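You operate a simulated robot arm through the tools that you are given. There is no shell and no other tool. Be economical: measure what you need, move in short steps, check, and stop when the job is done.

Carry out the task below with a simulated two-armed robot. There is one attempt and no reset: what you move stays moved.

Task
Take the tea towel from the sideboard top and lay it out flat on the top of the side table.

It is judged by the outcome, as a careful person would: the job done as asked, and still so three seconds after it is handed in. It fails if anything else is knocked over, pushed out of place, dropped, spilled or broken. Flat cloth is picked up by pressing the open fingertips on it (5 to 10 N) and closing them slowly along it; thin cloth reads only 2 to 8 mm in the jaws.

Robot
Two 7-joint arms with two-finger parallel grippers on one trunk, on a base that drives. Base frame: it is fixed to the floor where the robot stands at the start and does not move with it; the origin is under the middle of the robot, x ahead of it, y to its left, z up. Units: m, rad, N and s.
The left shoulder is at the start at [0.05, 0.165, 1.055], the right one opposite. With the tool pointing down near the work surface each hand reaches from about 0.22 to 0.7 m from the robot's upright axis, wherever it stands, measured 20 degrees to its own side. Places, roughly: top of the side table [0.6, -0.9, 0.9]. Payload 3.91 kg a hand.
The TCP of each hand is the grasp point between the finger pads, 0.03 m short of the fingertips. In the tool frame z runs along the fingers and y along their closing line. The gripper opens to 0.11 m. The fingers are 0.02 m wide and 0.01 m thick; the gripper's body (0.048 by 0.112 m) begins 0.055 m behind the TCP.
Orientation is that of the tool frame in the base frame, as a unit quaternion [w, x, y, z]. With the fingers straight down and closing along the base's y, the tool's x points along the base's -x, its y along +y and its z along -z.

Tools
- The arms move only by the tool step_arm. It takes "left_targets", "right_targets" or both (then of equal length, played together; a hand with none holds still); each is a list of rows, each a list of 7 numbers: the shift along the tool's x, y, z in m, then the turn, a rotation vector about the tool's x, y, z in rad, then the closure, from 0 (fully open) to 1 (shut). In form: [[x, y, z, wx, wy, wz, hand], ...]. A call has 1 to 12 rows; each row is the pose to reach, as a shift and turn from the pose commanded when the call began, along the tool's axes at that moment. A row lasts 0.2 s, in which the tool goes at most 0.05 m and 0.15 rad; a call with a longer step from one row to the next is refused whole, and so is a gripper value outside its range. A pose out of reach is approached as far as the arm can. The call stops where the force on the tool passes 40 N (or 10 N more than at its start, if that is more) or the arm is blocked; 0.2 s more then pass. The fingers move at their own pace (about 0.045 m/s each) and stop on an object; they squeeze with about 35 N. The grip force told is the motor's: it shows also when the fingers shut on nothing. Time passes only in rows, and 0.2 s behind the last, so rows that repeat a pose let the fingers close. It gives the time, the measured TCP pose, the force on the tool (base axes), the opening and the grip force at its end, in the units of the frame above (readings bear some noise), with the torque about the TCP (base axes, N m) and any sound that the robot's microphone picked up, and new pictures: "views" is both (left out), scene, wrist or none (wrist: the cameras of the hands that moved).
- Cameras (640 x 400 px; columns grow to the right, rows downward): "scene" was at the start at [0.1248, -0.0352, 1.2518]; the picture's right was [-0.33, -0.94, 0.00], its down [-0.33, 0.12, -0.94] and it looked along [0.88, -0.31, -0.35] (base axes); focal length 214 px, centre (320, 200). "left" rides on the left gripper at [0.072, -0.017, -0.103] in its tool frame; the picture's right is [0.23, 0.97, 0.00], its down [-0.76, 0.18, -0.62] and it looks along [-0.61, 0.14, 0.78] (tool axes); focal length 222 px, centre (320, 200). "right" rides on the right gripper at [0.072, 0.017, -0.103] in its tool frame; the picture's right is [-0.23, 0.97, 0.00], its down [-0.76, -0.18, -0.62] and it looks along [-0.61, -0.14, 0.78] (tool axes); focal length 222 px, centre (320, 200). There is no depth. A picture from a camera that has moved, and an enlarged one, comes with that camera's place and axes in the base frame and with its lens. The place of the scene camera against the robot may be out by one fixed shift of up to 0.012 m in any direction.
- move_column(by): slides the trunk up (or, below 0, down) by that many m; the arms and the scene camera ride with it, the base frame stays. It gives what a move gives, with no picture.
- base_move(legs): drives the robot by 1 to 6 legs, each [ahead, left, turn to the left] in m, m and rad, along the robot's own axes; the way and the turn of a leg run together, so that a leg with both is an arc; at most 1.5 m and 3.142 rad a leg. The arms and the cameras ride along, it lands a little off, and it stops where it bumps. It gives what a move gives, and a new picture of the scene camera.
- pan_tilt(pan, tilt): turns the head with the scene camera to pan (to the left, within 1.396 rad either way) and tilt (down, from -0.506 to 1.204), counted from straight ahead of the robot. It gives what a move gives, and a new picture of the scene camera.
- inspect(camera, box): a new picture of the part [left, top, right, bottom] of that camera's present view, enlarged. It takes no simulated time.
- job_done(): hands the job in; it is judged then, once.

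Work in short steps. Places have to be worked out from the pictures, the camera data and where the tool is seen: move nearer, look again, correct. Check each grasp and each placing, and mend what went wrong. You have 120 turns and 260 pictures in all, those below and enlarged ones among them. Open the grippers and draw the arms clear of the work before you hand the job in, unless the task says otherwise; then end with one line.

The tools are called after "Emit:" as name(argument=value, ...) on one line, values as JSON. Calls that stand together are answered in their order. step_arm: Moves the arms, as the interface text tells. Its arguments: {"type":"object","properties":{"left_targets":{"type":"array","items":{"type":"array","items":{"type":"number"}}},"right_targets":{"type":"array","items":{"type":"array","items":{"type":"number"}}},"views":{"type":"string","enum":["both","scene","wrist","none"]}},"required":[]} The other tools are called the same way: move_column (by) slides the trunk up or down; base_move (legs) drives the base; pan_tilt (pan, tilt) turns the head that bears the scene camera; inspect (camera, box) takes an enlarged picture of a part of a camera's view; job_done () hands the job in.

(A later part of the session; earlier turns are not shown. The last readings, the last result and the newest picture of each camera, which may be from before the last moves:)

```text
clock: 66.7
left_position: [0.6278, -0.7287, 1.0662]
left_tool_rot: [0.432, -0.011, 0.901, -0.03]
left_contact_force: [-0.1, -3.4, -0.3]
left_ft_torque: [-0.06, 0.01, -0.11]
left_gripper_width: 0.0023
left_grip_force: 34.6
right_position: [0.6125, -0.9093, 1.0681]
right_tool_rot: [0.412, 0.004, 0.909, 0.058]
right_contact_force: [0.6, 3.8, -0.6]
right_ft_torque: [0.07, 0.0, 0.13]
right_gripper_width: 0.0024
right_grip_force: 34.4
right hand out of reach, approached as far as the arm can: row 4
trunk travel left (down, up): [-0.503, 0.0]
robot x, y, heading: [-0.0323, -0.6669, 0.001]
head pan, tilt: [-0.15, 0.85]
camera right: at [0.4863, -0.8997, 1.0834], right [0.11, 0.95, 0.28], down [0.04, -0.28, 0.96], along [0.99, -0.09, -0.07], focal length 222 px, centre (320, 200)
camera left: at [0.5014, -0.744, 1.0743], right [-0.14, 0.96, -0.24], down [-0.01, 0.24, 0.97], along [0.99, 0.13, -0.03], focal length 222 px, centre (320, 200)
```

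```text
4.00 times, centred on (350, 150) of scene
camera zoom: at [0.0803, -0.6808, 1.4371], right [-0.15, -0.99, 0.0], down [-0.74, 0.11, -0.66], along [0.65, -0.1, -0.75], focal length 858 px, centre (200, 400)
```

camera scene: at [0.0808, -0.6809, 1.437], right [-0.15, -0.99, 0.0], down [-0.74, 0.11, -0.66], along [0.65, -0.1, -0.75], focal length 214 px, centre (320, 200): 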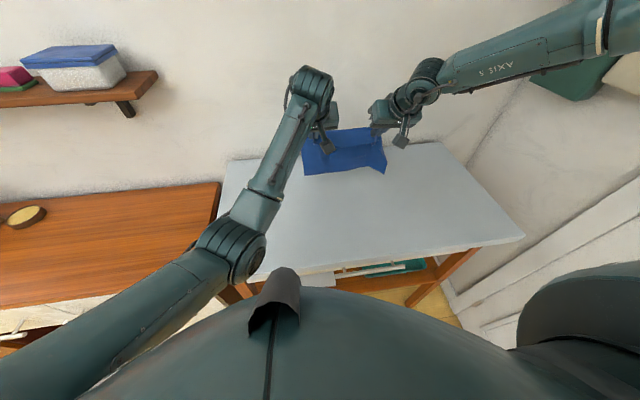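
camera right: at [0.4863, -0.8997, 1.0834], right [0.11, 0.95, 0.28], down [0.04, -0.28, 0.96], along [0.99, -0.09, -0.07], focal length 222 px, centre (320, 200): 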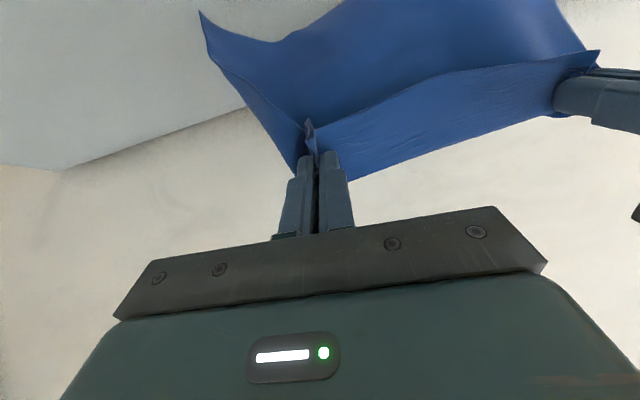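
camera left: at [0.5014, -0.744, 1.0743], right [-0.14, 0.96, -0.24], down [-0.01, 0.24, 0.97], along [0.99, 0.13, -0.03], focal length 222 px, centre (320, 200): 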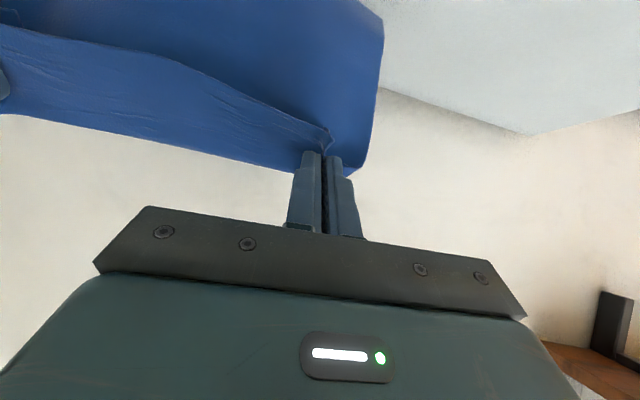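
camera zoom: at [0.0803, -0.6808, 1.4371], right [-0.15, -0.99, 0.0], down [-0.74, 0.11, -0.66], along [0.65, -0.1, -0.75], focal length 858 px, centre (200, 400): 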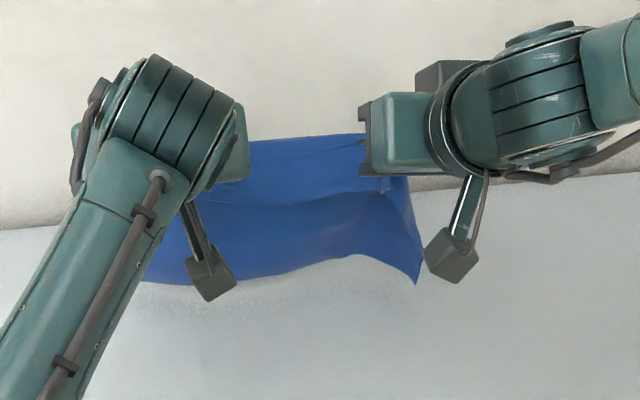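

The hands are now at x ≈ 0.62 and the bottom edge just reaches the table near x ≈ 0.6. I ease down and back with the arms, then retreat with the base.

Emit:
step_arm(left_targets=[[0.0175, 0, -0.002, 0, 0, 0, 1], [0.035, 0, -0.0039, 0, 0, 0, 1], [0.0527, 0, -0.0058, 0, 0, 0, 1], [0.0703, 0, -0.0078, 0, 0, 0, 1]], right_targets=[[0.0176, 0, -0.0012, 0, 0, 0, 1], [0.0353, 0, -0.0023, 0, 0, 0, 1], [0.053, 0, -0.0034, 0, 0, 0, 1], [0.0705, 0, -0.0045, 0, 0, 0, 1]], views="none")

Emit:
base_move(legs=[[-0.1, 0, 0]])

Emit:
inspect(camera="scene", box=[270, 100, 430, 200])

Emit:
inspect(camera="right", box=[160, 0, 560, 250])

```text
clock: 67.7
left_position: [0.5772, -0.736, 1.0173]
left_tool_rot: [0.432, -0.008, 0.901, -0.032]
left_contact_force: [0.0, -0.2, -0.2]
left_ft_torque: [0.03, -0.02, -0.07]
left_gripper_width: 0.0022
left_grip_force: 35.4
right_position: [0.5593, -0.9101, 1.0237]
right_tool_rot: [0.411, 0.005, 0.91, 0.056]
right_contact_force: [0.4, 0.1, 0.2]
right_ft_torque: [-0.01, 0.03, 0.0]
right_gripper_width: 0.0021
right_grip_force: 34.9
right hand out of reach, approached as far as the arm can: row 4
trunk travel left (down, up): [-0.503, 0.0]
robot x, y, heading: [-0.0349, -0.6651, -0.002]
head pan, tilt: [-0.15, 0.85]
```

```text
clock: 68.8
left_position: [0.4761, -0.735, 1.0167]
left_tool_rot: [0.431, -0.01, 0.902, -0.031]
left_contact_force: [-0.9, 0.8, 0.0]
left_ft_torque: [0.01, 0.02, -0.06]
left_gripper_width: 0.0022
left_grip_force: 34.6
right_position: [0.4598, -0.9076, 1.0247]
right_tool_rot: [0.411, 0.004, 0.91, 0.055]
right_contact_force: [0.3, -0.3, -0.1]
right_ft_torque: [-0.01, 0.01, 0.01]
right_gripper_width: 0.0021
right_grip_force: 34.5
trunk travel left (down, up): [-0.503, 0.0]
robot x, y, heading: [-0.133, -0.6674, 0.001]
head pan, tilt: [-0.15, 0.85]
camera scene: at [-0.0205, -0.6809, 1.4372], right [-0.15, -0.99, 0.0], down [-0.74, 0.11, -0.66], along [0.65, -0.1, -0.75], focal length 214 px, centre (320, 200)
```

scene: 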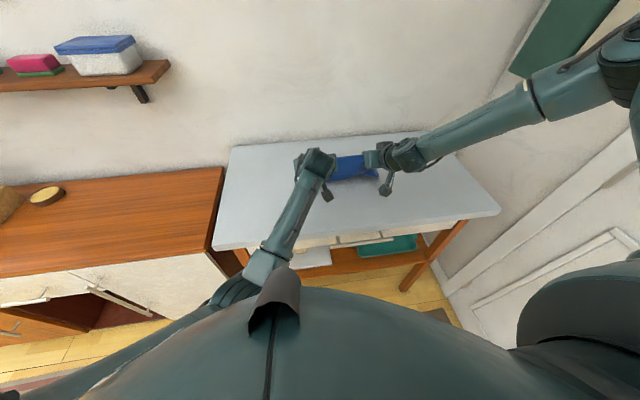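

```text
4.00 times, centred on (350, 150) of scene
camera zoom: at [-0.0205, -0.6809, 1.4372], right [-0.15, -0.99, 0.0], down [-0.74, 0.11, -0.66], along [0.65, -0.1, -0.75], focal length 858 px, centre (200, 400)
```

zoom: 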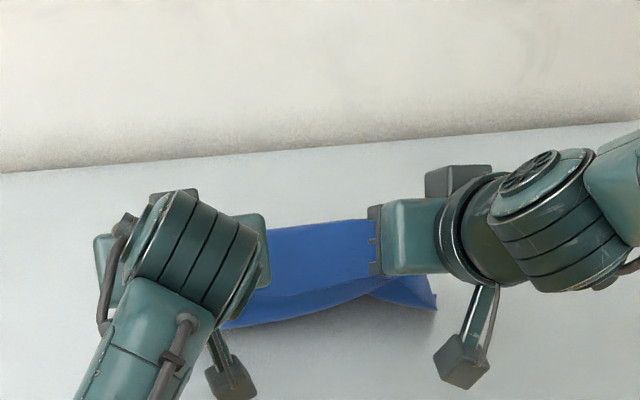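

```text
1.60 times, centred on (360, 125) of right
camera zoom: at [0.334, -0.8972, 1.0404], right [0.11, 0.96, 0.27], down [0.04, -0.28, 0.96], along [0.99, -0.09, -0.07], focal length 355 px, centre (256, 320)
```

zoom: 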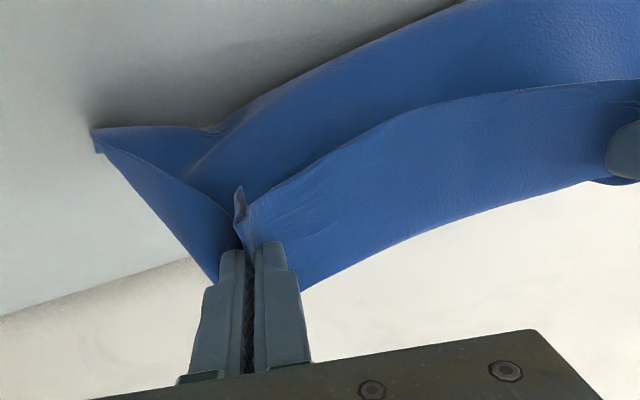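

It now rolls properly: the near boundary is a fold and the tail points forward, with only the right corner tip lagging. I continue back with gradual lowering.

Emit:
base_move(legs=[[-0.04, 0, 0]])

Emit:
move_column(by=-0.025)

Emit:
base_move(legs=[[-0.05, 0, 0]])

Emit:
inspect(camera="scene", box=[270, 100, 430, 200])

Emit:
inspect(camera="right", box=[160, 0, 560, 250])

```text
clock: 69.7
left_position: [0.4371, -0.7334, 1.0166]
left_tool_rot: [0.431, -0.012, 0.902, -0.03]
left_contact_force: [0.4, 0.8, 0.3]
left_ft_torque: [0.06, 0.01, -0.03]
left_gripper_width: 0.0021
left_grip_force: 34.6
right_position: [0.4214, -0.9052, 1.0244]
right_tool_rot: [0.411, 0.002, 0.91, 0.057]
right_contact_force: [-0.5, 0.0, 0.2]
right_ft_torque: [0.0, -0.02, -0.01]
right_gripper_width: 0.0021
right_grip_force: 34.9
trunk travel left (down, up): [-0.503, 0.0]
robot x, y, heading: [-0.1713, -0.6659, 0.005]
head pan, tilt: [-0.15, 0.85]
camera scene: at [-0.0606, -0.6808, 1.4372], right [-0.14, -0.99, 0.0], down [-0.74, 0.11, -0.66], along [0.65, -0.1, -0.75], focal length 214 px, centre (320, 200)
```

scene: 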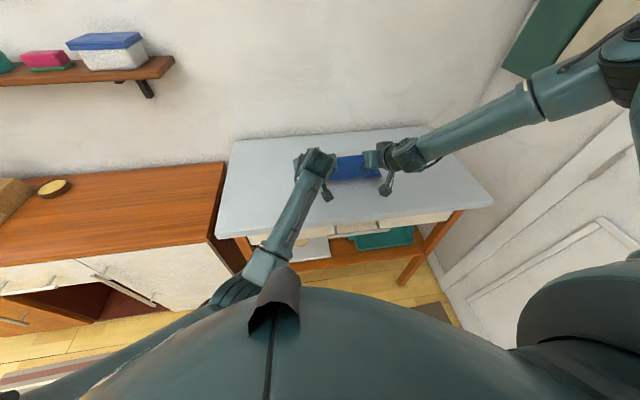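

```text
clock: 70.4
left_position: [0.4375, -0.7314, 0.9905]
left_tool_rot: [0.431, -0.011, 0.902, -0.03]
left_contact_force: [0.2, 0.1, -1.0]
left_ft_torque: [0.0, -0.01, 0.0]
left_gripper_width: 0.0023
left_grip_force: 34.9
right_position: [0.4214, -0.9065, 0.9985]
right_tool_rot: [0.411, 0.002, 0.91, 0.056]
right_contact_force: [-0.1, -1.0, -0.1]
right_ft_torque: [-0.05, 0.01, 0.04]
right_gripper_width: 0.0022
right_grip_force: 35.0
trunk travel left (down, up): [-0.478, 0.025]
robot x, y, heading: [-0.1744, -0.6644, 0.011]
head pan, tilt: [-0.15, 0.85]
```

```text
clock: 71.3
left_position: [0.3875, -0.7306, 0.9918]
left_tool_rot: [0.431, -0.013, 0.902, -0.03]
left_contact_force: [-0.8, 0.1, 0.3]
left_ft_torque: [0.01, -0.04, -0.02]
left_gripper_width: 0.0022
left_grip_force: 34.8
right_position: [0.3724, -0.9059, 0.9997]
right_tool_rot: [0.411, 0.001, 0.91, 0.057]
right_contact_force: [0.2, -0.7, -0.3]
right_ft_torque: [-0.03, -0.05, 0.03]
right_gripper_width: 0.0025
right_grip_force: 35.0
trunk travel left (down, up): [-0.478, 0.025]
robot x, y, heading: [-0.2228, -0.6673, 0.003]
head pan, tilt: [-0.15, 0.85]
camera scene: at [-0.1088, -0.6808, 1.4122], right [-0.14, -0.99, 0.0], down [-0.74, 0.11, -0.66], along [0.65, -0.09, -0.75], focal length 214 px, centre (320, 200)
```

scene: 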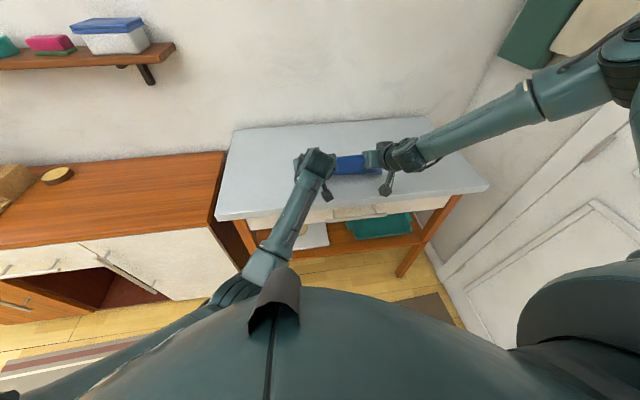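

```text
4.00 times, centred on (350, 150) of scene
camera zoom: at [-0.1088, -0.6808, 1.4122], right [-0.14, -0.99, 0.0], down [-0.74, 0.11, -0.66], along [0.65, -0.09, -0.75], focal length 858 px, centre (200, 400)
```

zoom: 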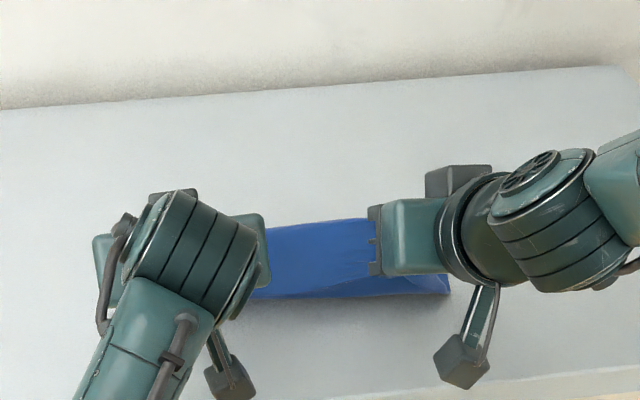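

```text
1.60 times, centred on (360, 125) of right
camera zoom: at [0.2468, -0.8959, 1.0156], right [0.11, 0.96, 0.27], down [0.05, -0.28, 0.96], along [0.99, -0.09, -0.07], focal length 355 px, centre (256, 320)
```

zoom: 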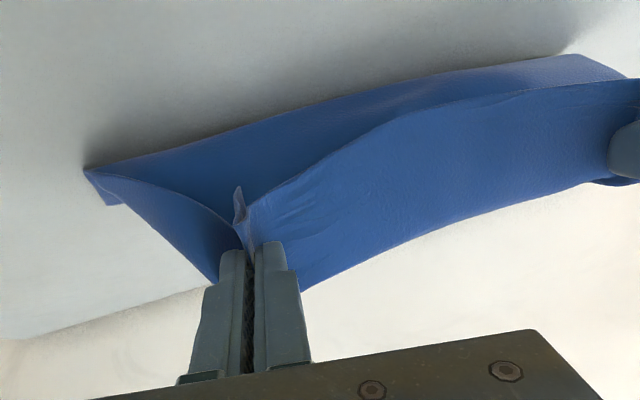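

Now the whole near boundary is a fold, right corner included. I check from the left wrist camera how far the tail reaches behind the strip.

Emit:
inspect(camera="left", box=[0, 0, 480, 300])

```text
1.33 times, centred on (240, 150) of left
camera zoom: at [0.262, -0.7465, 1.0012], right [-0.14, 0.96, -0.24], down [-0.01, 0.24, 0.97], along [0.99, 0.14, -0.03], focal length 296 px, centre (427, 267)
```

zoom: 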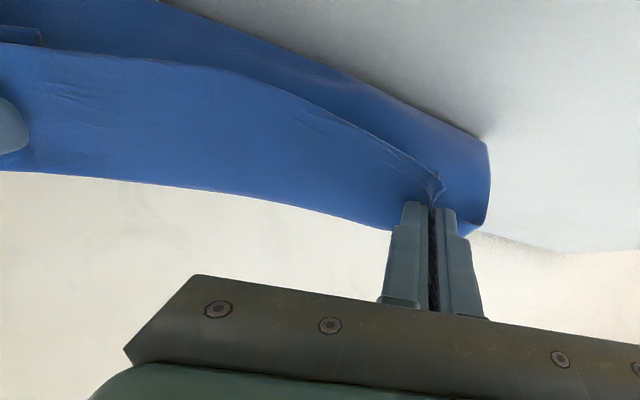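

I untilt both tools in place. That lays the held strip lower and lets me see behind it.

Emit:
step_arm(left_targets=[[0, 0, 0, 0, 0.14, 0, 1], [0, 0, 0, 0, 0.28, 0, 1], [0, 0, 0, 0, 0.42, 0, 1], [0, 0, 0, 0, 0.55, 0, 1]], right_targets=[[0, 0, 0, 0, 0.14, 0, 1], [0, 0, 0, 0, 0.28, 0, 1], [0, 0, 0, 0, 0.42, 0, 1], [0, 0, 0, 0, 0.55, 0, 1]], views="both")

```text
clock: 72.3
left_position: [0.3885, -0.7344, 0.9916]
left_tool_rot: [0.168, -0.002, 0.985, -0.034]
left_contact_force: [0.4, -4.1, 0.5]
left_ft_torque: [-0.08, 0.05, -0.04]
left_gripper_width: 0.0022
left_grip_force: 34.5
right_position: [0.3611, -0.9135, 1.0075]
right_tool_rot: [0.149, -0.014, 0.987, 0.056]
right_contact_force: [0.5, 3.4, -0.9]
right_ft_torque: [0.09, 0.0, 0.06]
right_gripper_width: 0.0022
right_grip_force: 34.9
right hand out of reach, approached as far as the arm can: row 3, 4
trunk travel left (down, up): [-0.478, 0.025]
robot x, y, heading: [-0.2197, -0.6691, 0.006]
head pan, tilt: [-0.15, 0.85]
camera scene: at [-0.1075, -0.6814, 1.412], right [-0.14, -0.99, 0.0], down [-0.74, 0.11, -0.66], along [0.65, -0.09, -0.75], focal length 214 px, centre (320, 200)
camera right: at [0.2609, -0.9096, 1.0883], right [0.18, 0.97, 0.17], down [0.55, -0.24, 0.8], along [0.81, -0.05, -0.58], focal length 222 px, centre (320, 200)
camera left: at [0.2853, -0.7446, 1.0664], right [-0.21, 0.97, -0.14], down [0.51, 0.23, 0.83], along [0.83, 0.1, -0.55], focal length 222 px, centre (320, 200)
```

scene: 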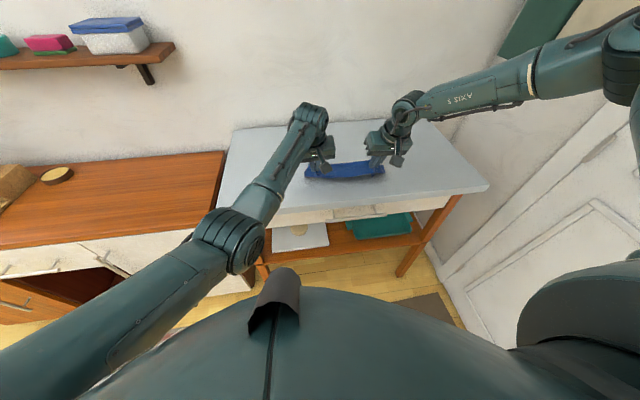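
right: 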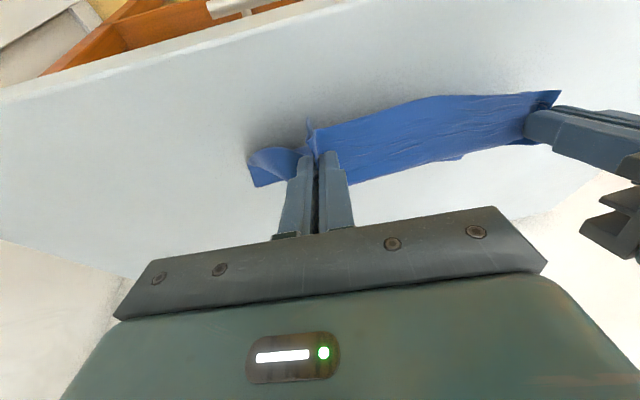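
left: 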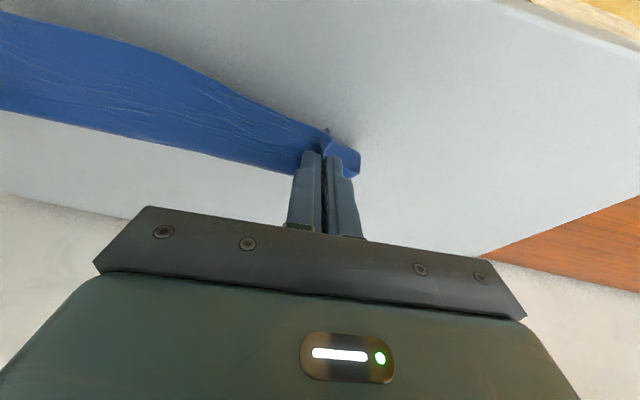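

The tail end lies at x ≈ 0.46 with the hands at 0.375, so it is half unrolled. I keep retreating so it unrolls fully; I can slide the flat towel forward afterwards by pressing and dragging.

Emit:
move_column(by=-0.01)

Emit:
base_move(legs=[[-0.06, 0, 0]])

Emit:
inspect(camera="right", box=[160, 0, 640, 300])

Emit:
inspect(camera="left", box=[0, 0, 480, 300])

```text
clock: 72.9
left_position: [0.3903, -0.7315, 0.9815]
left_tool_rot: [0.17, -0.003, 0.985, -0.033]
left_contact_force: [-1.3, -4.9, 0.1]
left_ft_torque: [-0.13, 0.03, -0.06]
left_gripper_width: 0.002
left_grip_force: 34.5
right_position: [0.3603, -0.9117, 0.9994]
right_tool_rot: [0.149, -0.015, 0.987, 0.056]
right_contact_force: [0.6, 4.2, -0.8]
right_ft_torque: [0.1, 0.0, 0.06]
right_gripper_width: 0.0022
right_grip_force: 35.5
trunk travel left (down, up): [-0.468, 0.035]
robot x, y, heading: [-0.2232, -0.6674, 0.007]
head pan, tilt: [-0.15, 0.85]
```

```text
clock: 73.9
left_position: [0.3291, -0.7317, 0.9807]
left_tool_rot: [0.17, -0.004, 0.985, -0.032]
left_contact_force: [-1.0, -4.5, 1.1]
left_ft_torque: [-0.12, 0.03, -0.03]
left_gripper_width: 0.0022
left_grip_force: 34.7
right_position: [0.3009, -0.9096, 0.9998]
right_tool_rot: [0.149, -0.016, 0.987, 0.057]
right_contact_force: [0.8, 5.5, -1.6]
right_ft_torque: [0.14, -0.02, 0.05]
right_gripper_width: 0.0024
right_grip_force: 34.8
trunk travel left (down, up): [-0.468, 0.035]
robot x, y, heading: [-0.2826, -0.6707, 0.008]
head pan, tilt: [-0.15, 0.85]
camera scene: at [-0.1686, -0.6811, 1.4022], right [-0.14, -0.99, 0.0], down [-0.74, 0.11, -0.66], along [0.65, -0.09, -0.75], focal length 214 px, centre (320, 200)
```

scene: 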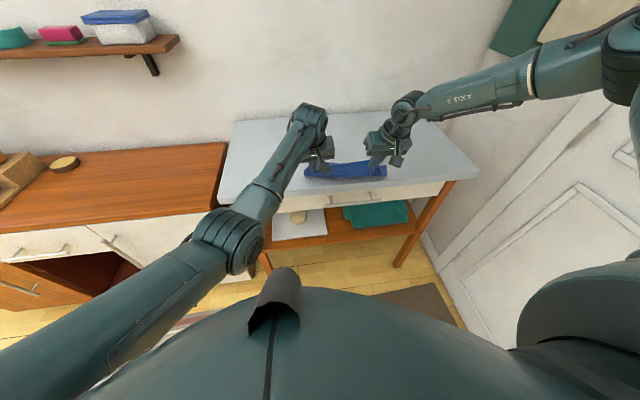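

```text
1.33 times, centred on (400, 150) of right
camera zoom: at [0.2004, -0.9076, 1.0787], right [0.17, 0.97, 0.17], down [0.55, -0.24, 0.8], along [0.82, -0.04, -0.58], focal length 296 px, centre (213, 267)
```

zoom: 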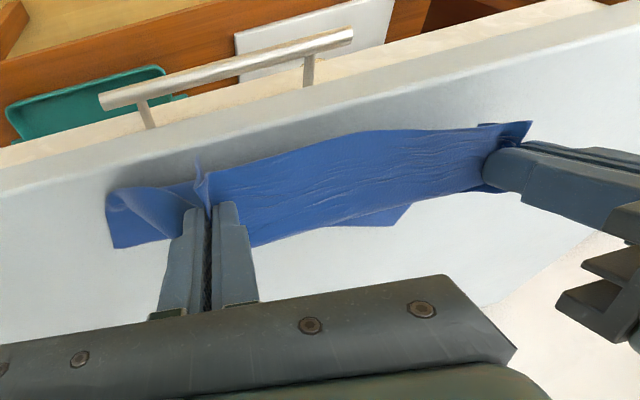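

```text
1.33 times, centred on (240, 150) of left
camera zoom: at [0.2254, -0.7419, 1.0554], right [-0.21, 0.97, -0.14], down [0.51, 0.23, 0.83], along [0.83, 0.1, -0.54], focal length 296 px, centre (427, 267)
```

zoom: 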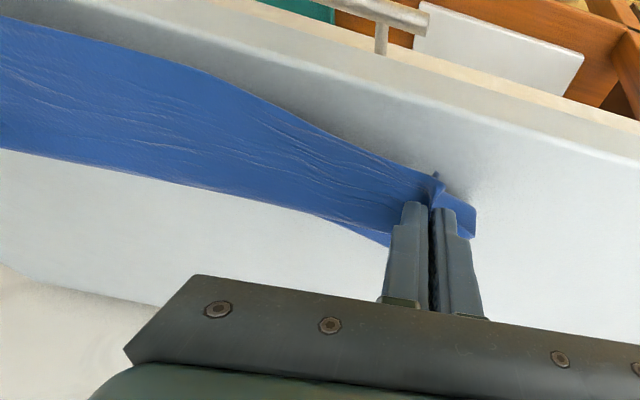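

The folded cloth slides as a whole, so retreating can't finish it. Trailing it towards the robot spread it very cleanly earlier, so I'll lay it that way. I lift clear, position over the front half, lower, and pull forward.

Emit:
step_arm(left_targets=[[-0.005, 0, -0.033, 0, 0, 0, 1], [-0.012, 0, -0.066, 0, 0, 0, 1], [-0.0193, 0, -0.0992, 0, 0, 0, 1], [-0.0193, 0, -0.0992, 0, 0, 0, 1]], right_targets=[[-0.012, 0, -0.024, 0, 0, 0, 1], [-0.025, 0, -0.048, 0, 0, 0, 1], [-0.038, 0, -0.0719, 0, 0, 0, 1], [-0.038, 0, -0.0719, 0, 0, 0, 1]], views="none")

Emit:
move_column(by=0.035)

Emit:
base_move(legs=[[0.06, 0, -0.008]])

Emit:
inspect(camera="scene", box=[270, 120, 430, 220])

```text
clock: 74.9
left_position: [0.3148, -0.7263, 1.0789]
left_tool_rot: [0.169, -0.002, 0.985, -0.034]
left_contact_force: [1.2, -20.0, 0.7]
left_ft_torque: [-0.61, -0.06, -0.15]
left_gripper_width: 0.0023
left_grip_force: 34.6
right_position: [0.3165, -0.9164, 1.0777]
right_tool_rot: [0.148, -0.016, 0.987, 0.058]
right_contact_force: [-1.5, 20.2, -0.2]
right_ft_torque: [0.57, 0.03, 0.27]
right_gripper_width: 0.0024
right_grip_force: 34.7
trunk travel left (down, up): [-0.468, 0.035]
robot x, y, heading: [-0.2835, -0.6664, 0.011]
head pan, tilt: [-0.15, 0.85]
```

```text
clock: 75.7
left_position: [0.3136, -0.7254, 1.1124]
left_tool_rot: [0.169, -0.003, 0.985, -0.035]
left_contact_force: [1.2, -23.0, 0.5]
left_ft_torque: [-0.67, -0.02, -0.13]
left_gripper_width: 0.0026
left_grip_force: 35.1
right_position: [0.317, -0.9162, 1.1134]
right_tool_rot: [0.149, -0.015, 0.987, 0.057]
right_contact_force: [-0.7, 23.0, -1.3]
right_ft_torque: [0.66, 0.02, 0.29]
right_gripper_width: 0.0022
right_grip_force: 34.5
trunk travel left (down, up): [-0.503, 0.0]
robot x, y, heading: [-0.2822, -0.6663, 0.007]
head pan, tilt: [-0.15, 0.85]
```

```text
clock: 76.7
left_position: [0.374, -0.7308, 1.1118]
left_tool_rot: [0.168, 0.002, 0.985, -0.036]
left_contact_force: [1.2, -22.9, -0.3]
left_ft_torque: [-0.68, -0.01, -0.15]
left_gripper_width: 0.0021
left_grip_force: 35.0
right_position: [0.3735, -0.922, 1.114]
right_tool_rot: [0.149, -0.011, 0.987, 0.056]
right_contact_force: [0.1, 21.3, -0.9]
right_ft_torque: [0.68, 0.05, 0.26]
right_gripper_width: 0.0021
right_grip_force: 35.2
trunk travel left (down, up): [-0.503, 0.0]
robot x, y, heading: [-0.2239, -0.6659, 0.002]
head pan, tilt: [-0.15, 0.85]
camera scene: at [-0.1073, -0.6819, 1.437], right [-0.15, -0.99, 0.0], down [-0.74, 0.11, -0.66], along [0.65, -0.1, -0.75], focal length 214 px, centre (320, 200)
```

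scene: 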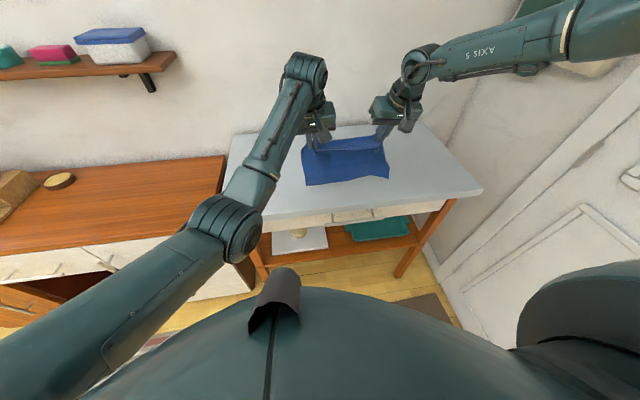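

```text
4.00 times, centred on (350, 170) of scene
camera zoom: at [-0.1073, -0.6819, 1.437], right [-0.15, -0.99, 0.0], down [-0.74, 0.11, -0.66], along [0.65, -0.1, -0.75], focal length 858 px, centre (200, 320)
```

zoom: 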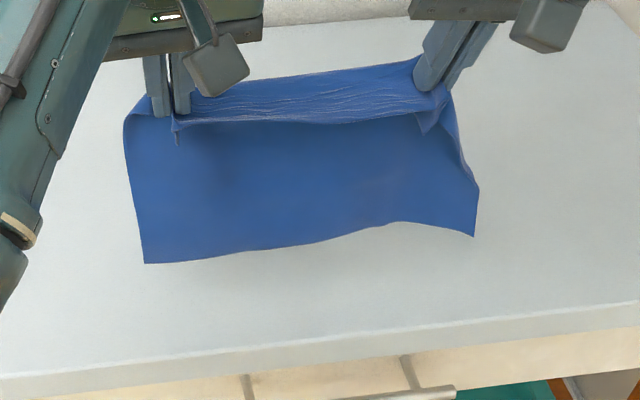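

The towel hangs cleanly at x ≈ 0.38. I lower 6 cm, then pull forward with the base so it trails towards the front edge.

Emit:
step_arm(left_targets=[[0.01, -0.003, 0.028, 0, 0, 0, 1], [0.02, -0.006, 0.0565, 0, 0, 0, 1]], right_targets=[[0.009, 0.003, 0.0285, 0, 0, 0, 1], [0.018, 0.004, 0.0573, 0, 0, 0, 1]], views="none")

Emit:
base_move(legs=[[0.09, 0, 0]])

Emit:
inspect(camera="scene", box=[270, 120, 430, 220])

```text
clock: 77.3
left_position: [0.3742, -0.74, 1.0521]
left_tool_rot: [0.169, 0.002, 0.985, -0.034]
left_contact_force: [-0.7, 0.5, 0.6]
left_ft_torque: [0.02, 0.01, 0.0]
left_gripper_width: 0.002
left_grip_force: 34.8
right_position: [0.3711, -0.9139, 1.055]
right_tool_rot: [0.151, -0.012, 0.987, 0.057]
right_contact_force: [0.1, -0.4, 0.1]
right_ft_torque: [0.0, 0.01, 0.03]
right_gripper_width: 0.0022
right_grip_force: 34.9
trunk travel left (down, up): [-0.503, 0.0]
robot x, y, heading: [-0.2186, -0.665, -0.0]
head pan, tilt: [-0.15, 0.85]
```

```text
clock: 78.4
left_position: [0.4633, -0.7384, 1.0526]
left_tool_rot: [0.169, 0.001, 0.985, -0.035]
left_contact_force: [0.4, 0.2, -0.1]
left_ft_torque: [0.02, -0.03, -0.05]
left_gripper_width: 0.0021
left_grip_force: 34.6
right_position: [0.4633, -0.913, 1.0538]
right_tool_rot: [0.149, -0.013, 0.987, 0.058]
right_contact_force: [0.4, 0.4, -0.5]
right_ft_torque: [-0.04, -0.01, -0.01]
right_gripper_width: 0.0023
right_grip_force: 35.2
trunk travel left (down, up): [-0.503, 0.0]
robot x, y, heading: [-0.1327, -0.6643, -0.002]
head pan, tilt: [-0.15, 0.85]
camera scene: at [-0.0168, -0.6815, 1.437], right [-0.15, -0.99, 0.0], down [-0.74, 0.11, -0.66], along [0.65, -0.1, -0.75], focal length 214 px, centre (320, 200)
```

scene: 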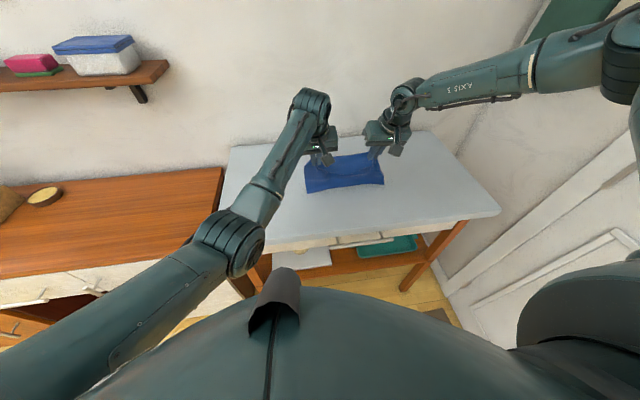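

```text
4.00 times, centred on (350, 170) of scene
camera zoom: at [-0.0168, -0.6815, 1.437], right [-0.15, -0.99, 0.0], down [-0.74, 0.11, -0.66], along [0.65, -0.1, -0.75], focal length 858 px, centre (200, 320)
```

zoom: 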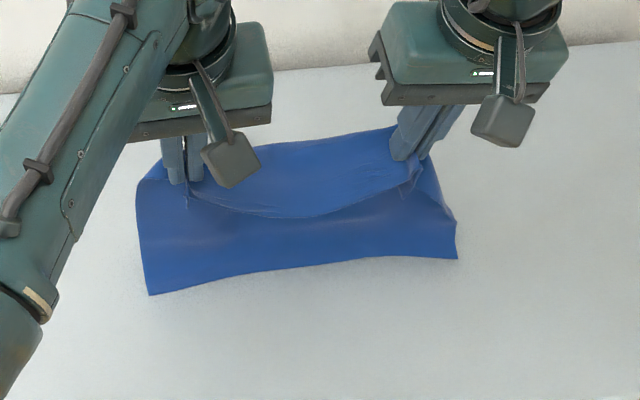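

The bottom edge slid along to x ≈ 0.45 at this light contact. I reset further back and lower deeper before pulling, so more cloth rests on the table.

Emit:
step_arm(left_targets=[[-0.01, 0, -0.028, 0, 0, 0, 1], [-0.02, 0, -0.0565, 0, 0, 0, 1]], right_targets=[[-0.009, 0, -0.0285, 0, 0, 0, 1], [-0.018, 0, -0.0573, 0, 0, 0, 1]], views="none")

Emit:
base_move(legs=[[-0.1, 0, 0]])

Emit:
step_arm(left_targets=[[0.01, 0, 0.028, 0, 0.05, 0, 1], [0.02, 0, 0.0565, 0, 0.1, 0, 1], [0.03, 0, 0.085, 0, 0.15, 0, 1], [0.04, 0, 0.113, 0, 0.2, 0, 1]], right_targets=[[0.009, 0, 0.0285, 0, 0.05, 0, 1], [0.018, 0, 0.0573, 0, 0.1, 0, 1], [0.027, 0, 0.086, 0, 0.15, 0, 1], [0.036, 0, 0.115, 0, 0.2, 0, 1]], views="none")

Emit:
base_move(legs=[[0.06, 0, 0]])

Emit:
inspect(camera="scene", box=[270, 120, 430, 220])

```text
clock: 79.0
left_position: [0.4634, -0.7357, 1.1125]
left_tool_rot: [0.17, 0.002, 0.985, -0.036]
left_contact_force: [-0.7, -3.0, -0.2]
left_ft_torque: [-0.08, 0.0, -0.02]
left_gripper_width: 0.0022
left_grip_force: 35.3
right_position: [0.4615, -0.917, 1.1152]
right_tool_rot: [0.15, -0.013, 0.987, 0.059]
right_contact_force: [0.0, 2.6, -0.2]
right_ft_torque: [0.06, -0.01, 0.04]
right_gripper_width: 0.0023
right_grip_force: 35.0
trunk travel left (down, up): [-0.503, 0.0]
robot x, y, heading: [-0.1332, -0.6686, 0.006]
head pan, tilt: [-0.15, 0.85]
```

```text
clock: 80.1
left_position: [0.3637, -0.7347, 1.1123]
left_tool_rot: [0.169, 0.001, 0.985, -0.036]
left_contact_force: [-0.3, -3.7, 0.4]
left_ft_torque: [-0.11, -0.04, -0.05]
left_gripper_width: 0.0022
left_grip_force: 35.4
right_position: [0.3622, -0.9169, 1.1146]
right_tool_rot: [0.15, -0.013, 0.987, 0.058]
right_contact_force: [-1.0, 3.4, -0.2]
right_ft_torque: [0.06, -0.01, 0.06]
right_gripper_width: 0.0022
right_grip_force: 34.8
trunk travel left (down, up): [-0.503, 0.0]
robot x, y, heading: [-0.2339, -0.6689, 0.004]
head pan, tilt: [-0.15, 0.85]
camera scene: at [-0.1182, -0.6817, 1.4371], right [-0.15, -0.99, 0.0], down [-0.74, 0.11, -0.66], along [0.65, -0.1, -0.75], focal length 214 px, centre (320, 200)
```

scene: 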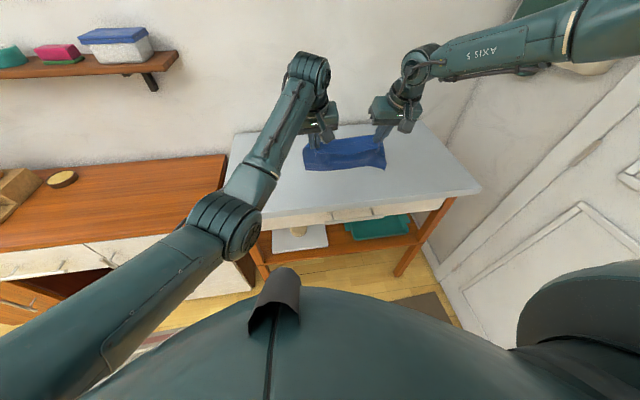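

```text
clock: 81.1
left_position: [0.3627, -0.7443, 0.9937]
left_tool_rot: [0.07, 0.005, 0.997, -0.037]
left_contact_force: [-1.5, -5.6, 0.9]
left_ft_torque: [-0.22, 0.05, -0.02]
left_gripper_width: 0.002
left_grip_force: 34.8
right_position: [0.3176, -0.9211, 1.029]
right_tool_rot: [0.052, -0.02, 0.997, 0.057]
right_contact_force: [0.9, 5.9, -1.4]
right_ft_torque: [0.16, -0.05, 0.0]
right_gripper_width: 0.0021
right_grip_force: 34.5
right hand out of reach, approached as far as the arm can: row 2, 3, 4
trunk travel left (down, up): [-0.503, 0.0]
robot x, y, heading: [-0.233, -0.6642, 0.007]
head pan, tilt: [-0.15, 0.85]
```

```text
clock: 82.1
left_position: [0.4244, -0.744, 0.991]
left_tool_rot: [0.07, 0.006, 0.997, -0.036]
left_contact_force: [-2.7, -10.7, 1.8]
left_ft_torque: [-0.34, 0.09, -0.06]
left_gripper_width: 0.0023
left_grip_force: 34.7
right_position: [0.3796, -0.9205, 1.0277]
right_tool_rot: [0.051, -0.018, 0.997, 0.056]
right_contact_force: [2.9, 9.2, -2.5]
right_ft_torque: [0.29, -0.06, 0.02]
right_gripper_width: 0.0021
right_grip_force: 34.9
trunk travel left (down, up): [-0.503, 0.0]
robot x, y, heading: [-0.172, -0.6661, -0.002]
head pan, tilt: [-0.15, 0.85]
camera scene: at [-0.0557, -0.6816, 1.437], right [-0.15, -0.99, 0.0], down [-0.74, 0.11, -0.66], along [0.65, -0.1, -0.75], focal length 214 px, centre (320, 200)
```

scene: 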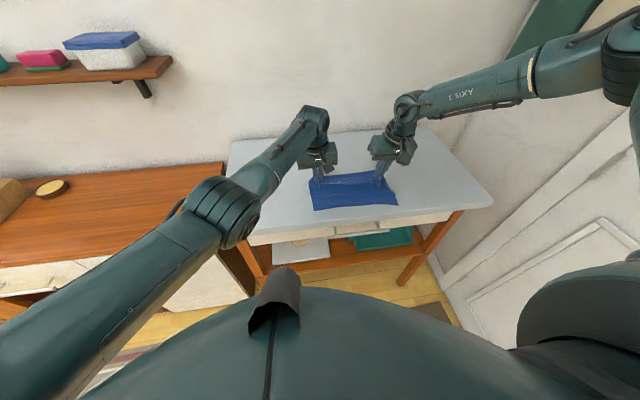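

```text
4.00 times, centred on (350, 170) of scene
camera zoom: at [-0.0557, -0.6816, 1.437], right [-0.15, -0.99, 0.0], down [-0.74, 0.11, -0.66], along [0.65, -0.1, -0.75], focal length 858 px, centre (200, 320)
```

zoom: 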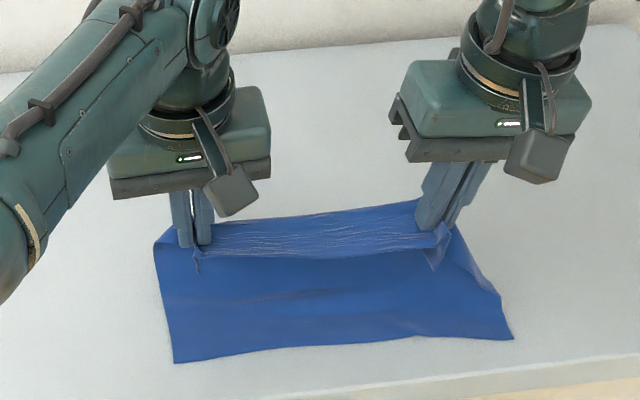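

Now it spreads beautifully: flat towards the front, bottom edge at x ≈ 0.33–0.34, both corners square. I continue forward 6 cm.

Emit:
base_move(legs=[[0.06, 0, 0]])

Emit:
inspect(camera="scene", box=[270, 120, 430, 220])

Emit:
inspect(camera="right", box=[160, 0, 640, 300])

```text
clock: 83.1
left_position: [0.4838, -0.7446, 0.9914]
left_tool_rot: [0.07, 0.005, 0.997, -0.036]
left_contact_force: [-0.8, -7.8, 0.7]
left_ft_torque: [-0.22, 0.08, -0.05]
left_gripper_width: 0.0022
left_grip_force: 34.7
right_position: [0.4403, -0.9205, 1.028]
right_tool_rot: [0.05, -0.018, 0.997, 0.056]
right_contact_force: [1.7, 8.0, -1.2]
right_ft_torque: [0.21, -0.04, 0.04]
right_gripper_width: 0.0022
right_grip_force: 35.0
trunk travel left (down, up): [-0.503, 0.0]
robot x, y, heading: [-0.1123, -0.6651, 0.001]
head pan, tilt: [-0.15, 0.85]
camera scene: at [0.0043, -0.6813, 1.4369], right [-0.15, -0.99, 0.0], down [-0.74, 0.11, -0.66], along [0.65, -0.1, -0.75], focal length 214 px, centre (320, 200)
```

scene: 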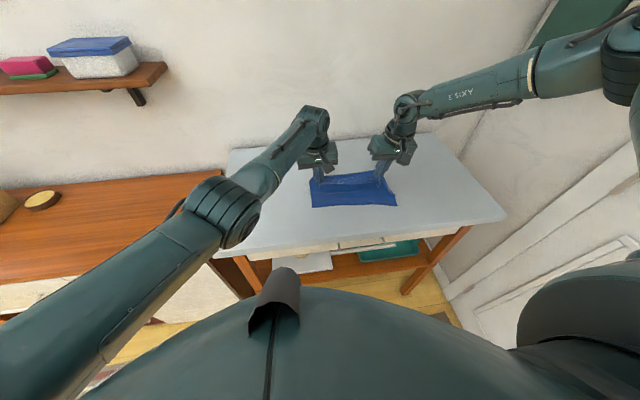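

```text
4.00 times, centred on (350, 170) of scene
camera zoom: at [0.0043, -0.6813, 1.4369], right [-0.15, -0.99, 0.0], down [-0.74, 0.11, -0.66], along [0.65, -0.1, -0.75], focal length 858 px, centre (200, 320)
```

zoom: 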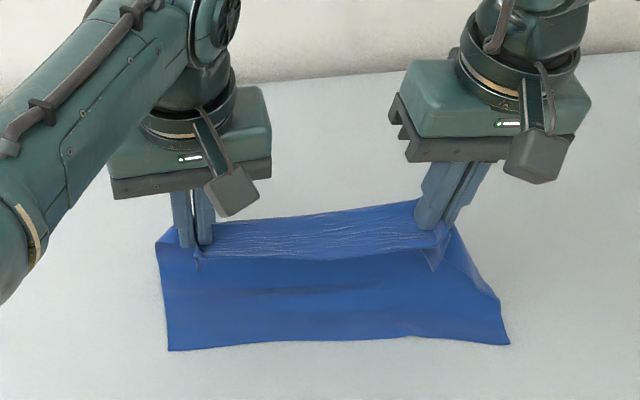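

```text
1.33 times, centred on (400, 150) of right
camera zoom: at [0.3569, -0.9185, 1.1254], right [0.18, 0.97, 0.13], down [0.7, -0.22, 0.67], along [0.69, -0.03, -0.73], focal length 296 px, centre (213, 267)
```

zoom: 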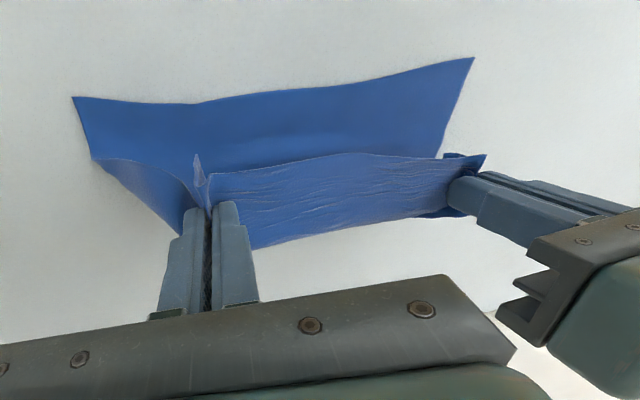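

The sheet is fully taut and trails nicely; only the held strip is doubled over at the far side. I lower both hands to the table to set it down, then look before releasing.

Emit:
step_arm(left_targets=[[0, 0, 0.006, 0, 0, 0, 1], [0, 0, 0.012, 0, 0, 0, 1], [0, 0, 0.012, 0, 0, 0, 1]], right_targets=[[-0.01, 0, 0.014, 0, -0.12, 0, 1], [-0.02, 0, 0.03, 0, -0.24, 0, 1], [-0.03, 0, 0.045, 0, -0.36, 0, 1]], views="both")

```text
clock: 83.9
left_position: [0.4845, -0.7445, 0.9798]
left_tool_rot: [0.071, 0.004, 0.997, -0.035]
left_contact_force: [-0.6, 0.2, 0.5]
left_ft_torque: [-0.02, 0.0, -0.05]
left_gripper_width: 0.0024
left_grip_force: 35.5
right_position: [0.463, -0.9195, 0.9998]
right_tool_rot: [0.229, -0.009, 0.972, 0.06]
right_contact_force: [0.1, 0.0, 0.4]
right_ft_torque: [-0.01, 0.0, 0.02]
right_gripper_width: 0.0024
right_grip_force: 35.6
right hand out of reach, approached as far as the arm can: row 2, 3
trunk travel left (down, up): [-0.503, 0.0]
robot x, y, heading: [-0.1102, -0.6667, 0.003]
head pan, tilt: [-0.15, 0.85]
camera scene: at [0.0029, -0.6814, 1.4371], right [-0.15, -0.99, 0.0], down [-0.74, 0.11, -0.66], along [0.65, -0.1, -0.75], focal length 214 px, centre (320, 200)
camera right: at [0.3505, -0.9148, 1.0611], right [0.16, 0.96, 0.21], down [0.41, -0.26, 0.87], along [0.9, -0.05, -0.44], focal length 222 px, centre (320, 200)
camera left: at [0.3982, -0.7526, 1.0736], right [-0.21, 0.97, -0.1], down [0.67, 0.22, 0.71], along [0.71, 0.08, -0.7], focal length 222 px, centre (320, 200)
```

scene: 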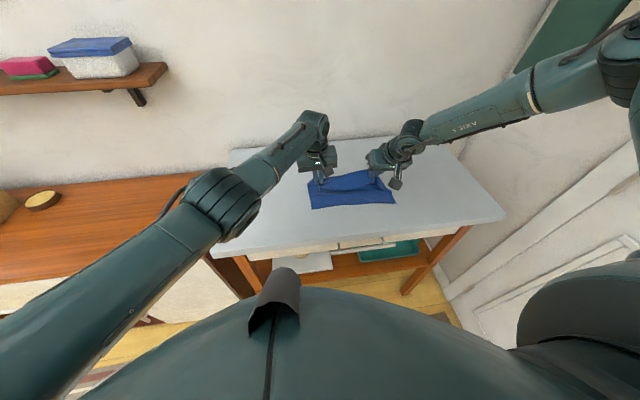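
right: 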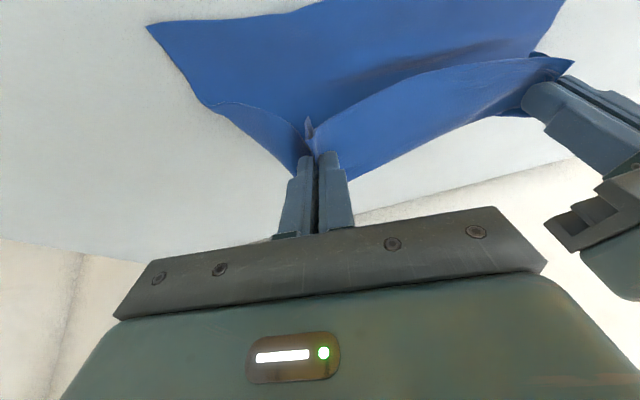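
left: 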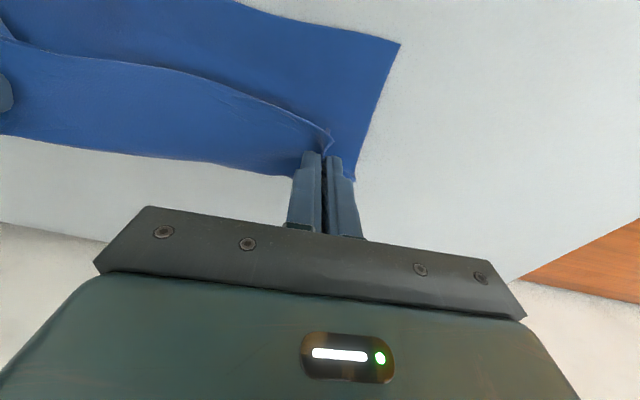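

I lower another 1 cm with the trunk, open the fingers part way to release, and withdraw straight back and up.

Emit:
move_column(by=-0.01)

Emit:
step_arm(left_targets=[[0, 0, 0, 0, 0, 0, 0.8], [0, 0, 0, 0, 0, 0, 0.7], [0, 0, -0.03, 0, 0, 0, 0.7], [0, 0, -0.08, 0, 0, 0, 0.7], [0, 0, -0.12, 0, 0, 0, 0.7]], right_targets=[[0, 0, 0, 0, 0, 0, 0.8], [0, 0, 0, 0, 0, 0, 0.7], [0, 0, -0.03, 0, 0, 0, 0.7], [0, 0, -0.08, 0, 0, 0, 0.7], [0, 0, -0.12, 0, 0, 0, 0.7]], views="both")

Emit:
inspect(camera="scene", box=[270, 130, 430, 230])

```text
clock: 84.4
left_position: [0.484, -0.744, 0.9714]
left_tool_rot: [0.069, 0.004, 0.997, -0.037]
left_contact_force: [-0.4, -0.6, 0.0]
left_ft_torque: [0.07, -0.02, -0.07]
left_gripper_width: 0.0023
left_grip_force: 35.0
right_position: [0.4614, -0.9198, 0.9875]
right_tool_rot: [0.229, -0.008, 0.972, 0.06]
right_contact_force: [1.0, 0.5, 0.7]
right_ft_torque: [-0.01, 0.01, 0.04]
right_gripper_width: 0.002
right_grip_force: 35.0
trunk travel left (down, up): [-0.493, 0.01]
robot x, y, heading: [-0.1103, -0.667, 0.001]
head pan, tilt: [-0.15, 0.85]
```

```text
clock: 85.6
left_position: [0.4676, -0.7331, 1.0875]
left_tool_rot: [0.069, 0.005, 0.997, -0.036]
left_contact_force: [-0.1, 1.0, 1.2]
left_ft_torque: [0.01, -0.04, -0.01]
left_gripper_width: 0.0331
left_grip_force: 0.0
right_position: [0.4064, -0.9361, 1.097]
right_tool_rot: [0.23, -0.009, 0.971, 0.06]
right_contact_force: [-0.4, -0.1, -1.0]
right_ft_torque: [-0.01, 0.01, 0.03]
right_gripper_width: 0.0332
right_grip_force: 0.2
trunk travel left (down, up): [-0.493, 0.01]
robot x, y, heading: [-0.1139, -0.6689, 0.003]
head pan, tilt: [-0.15, 0.85]
camera scene: at [0.002, -0.6813, 1.4271], right [-0.15, -0.99, 0.0], down [-0.74, 0.11, -0.66], along [0.65, -0.1, -0.75], focal length 214 px, centre (320, 200)
camera right: at [0.2948, -0.9317, 1.1585], right [0.16, 0.96, 0.21], down [0.41, -0.26, 0.87], along [0.9, -0.05, -0.44], focal length 222 px, centre (320, 200)
camera left: at [0.3803, -0.7422, 1.1821], right [-0.21, 0.97, -0.1], down [0.67, 0.22, 0.71], along [0.71, 0.08, -0.7], focal length 222 px, centre (320, 200)
```

scene: 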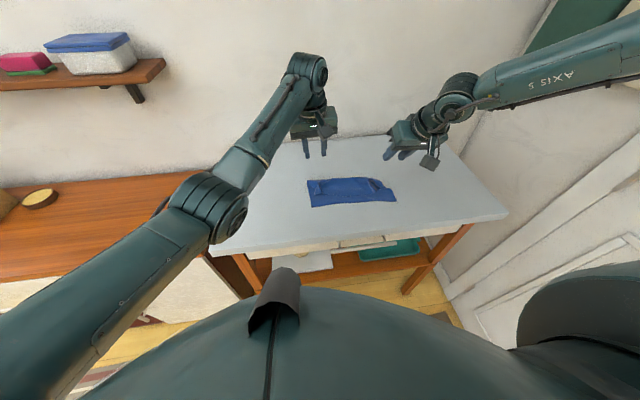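
right: 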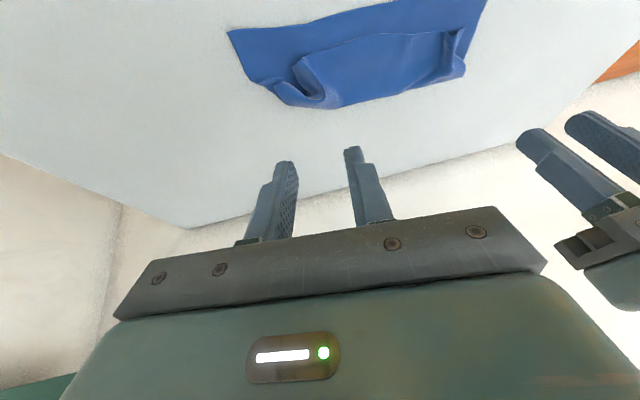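
left: 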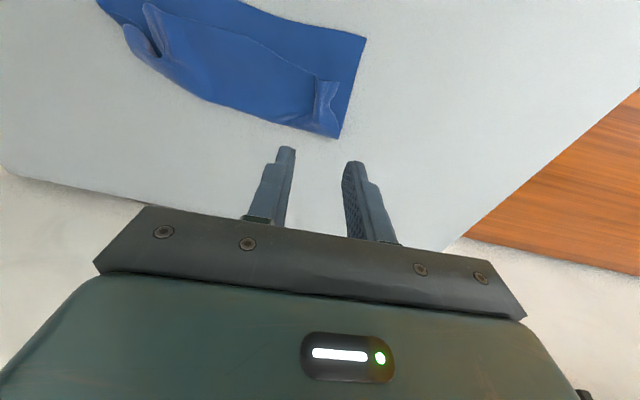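

```text
4.00 times, centred on (350, 180) of scene
camera zoom: at [0.002, -0.6813, 1.4271], right [-0.15, -0.99, 0.0], down [-0.74, 0.11, -0.66], along [0.65, -0.1, -0.75], focal length 858 px, centre (200, 280)
```

zoom: 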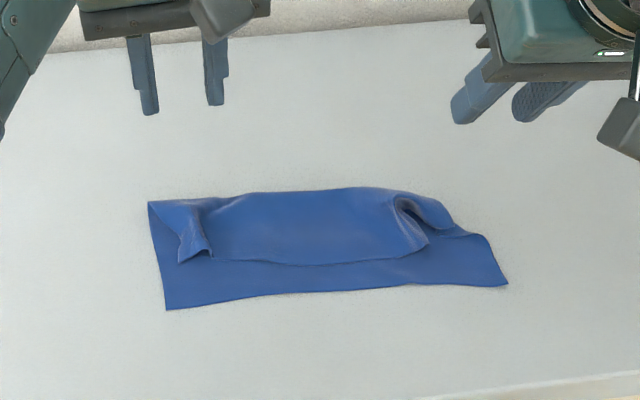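

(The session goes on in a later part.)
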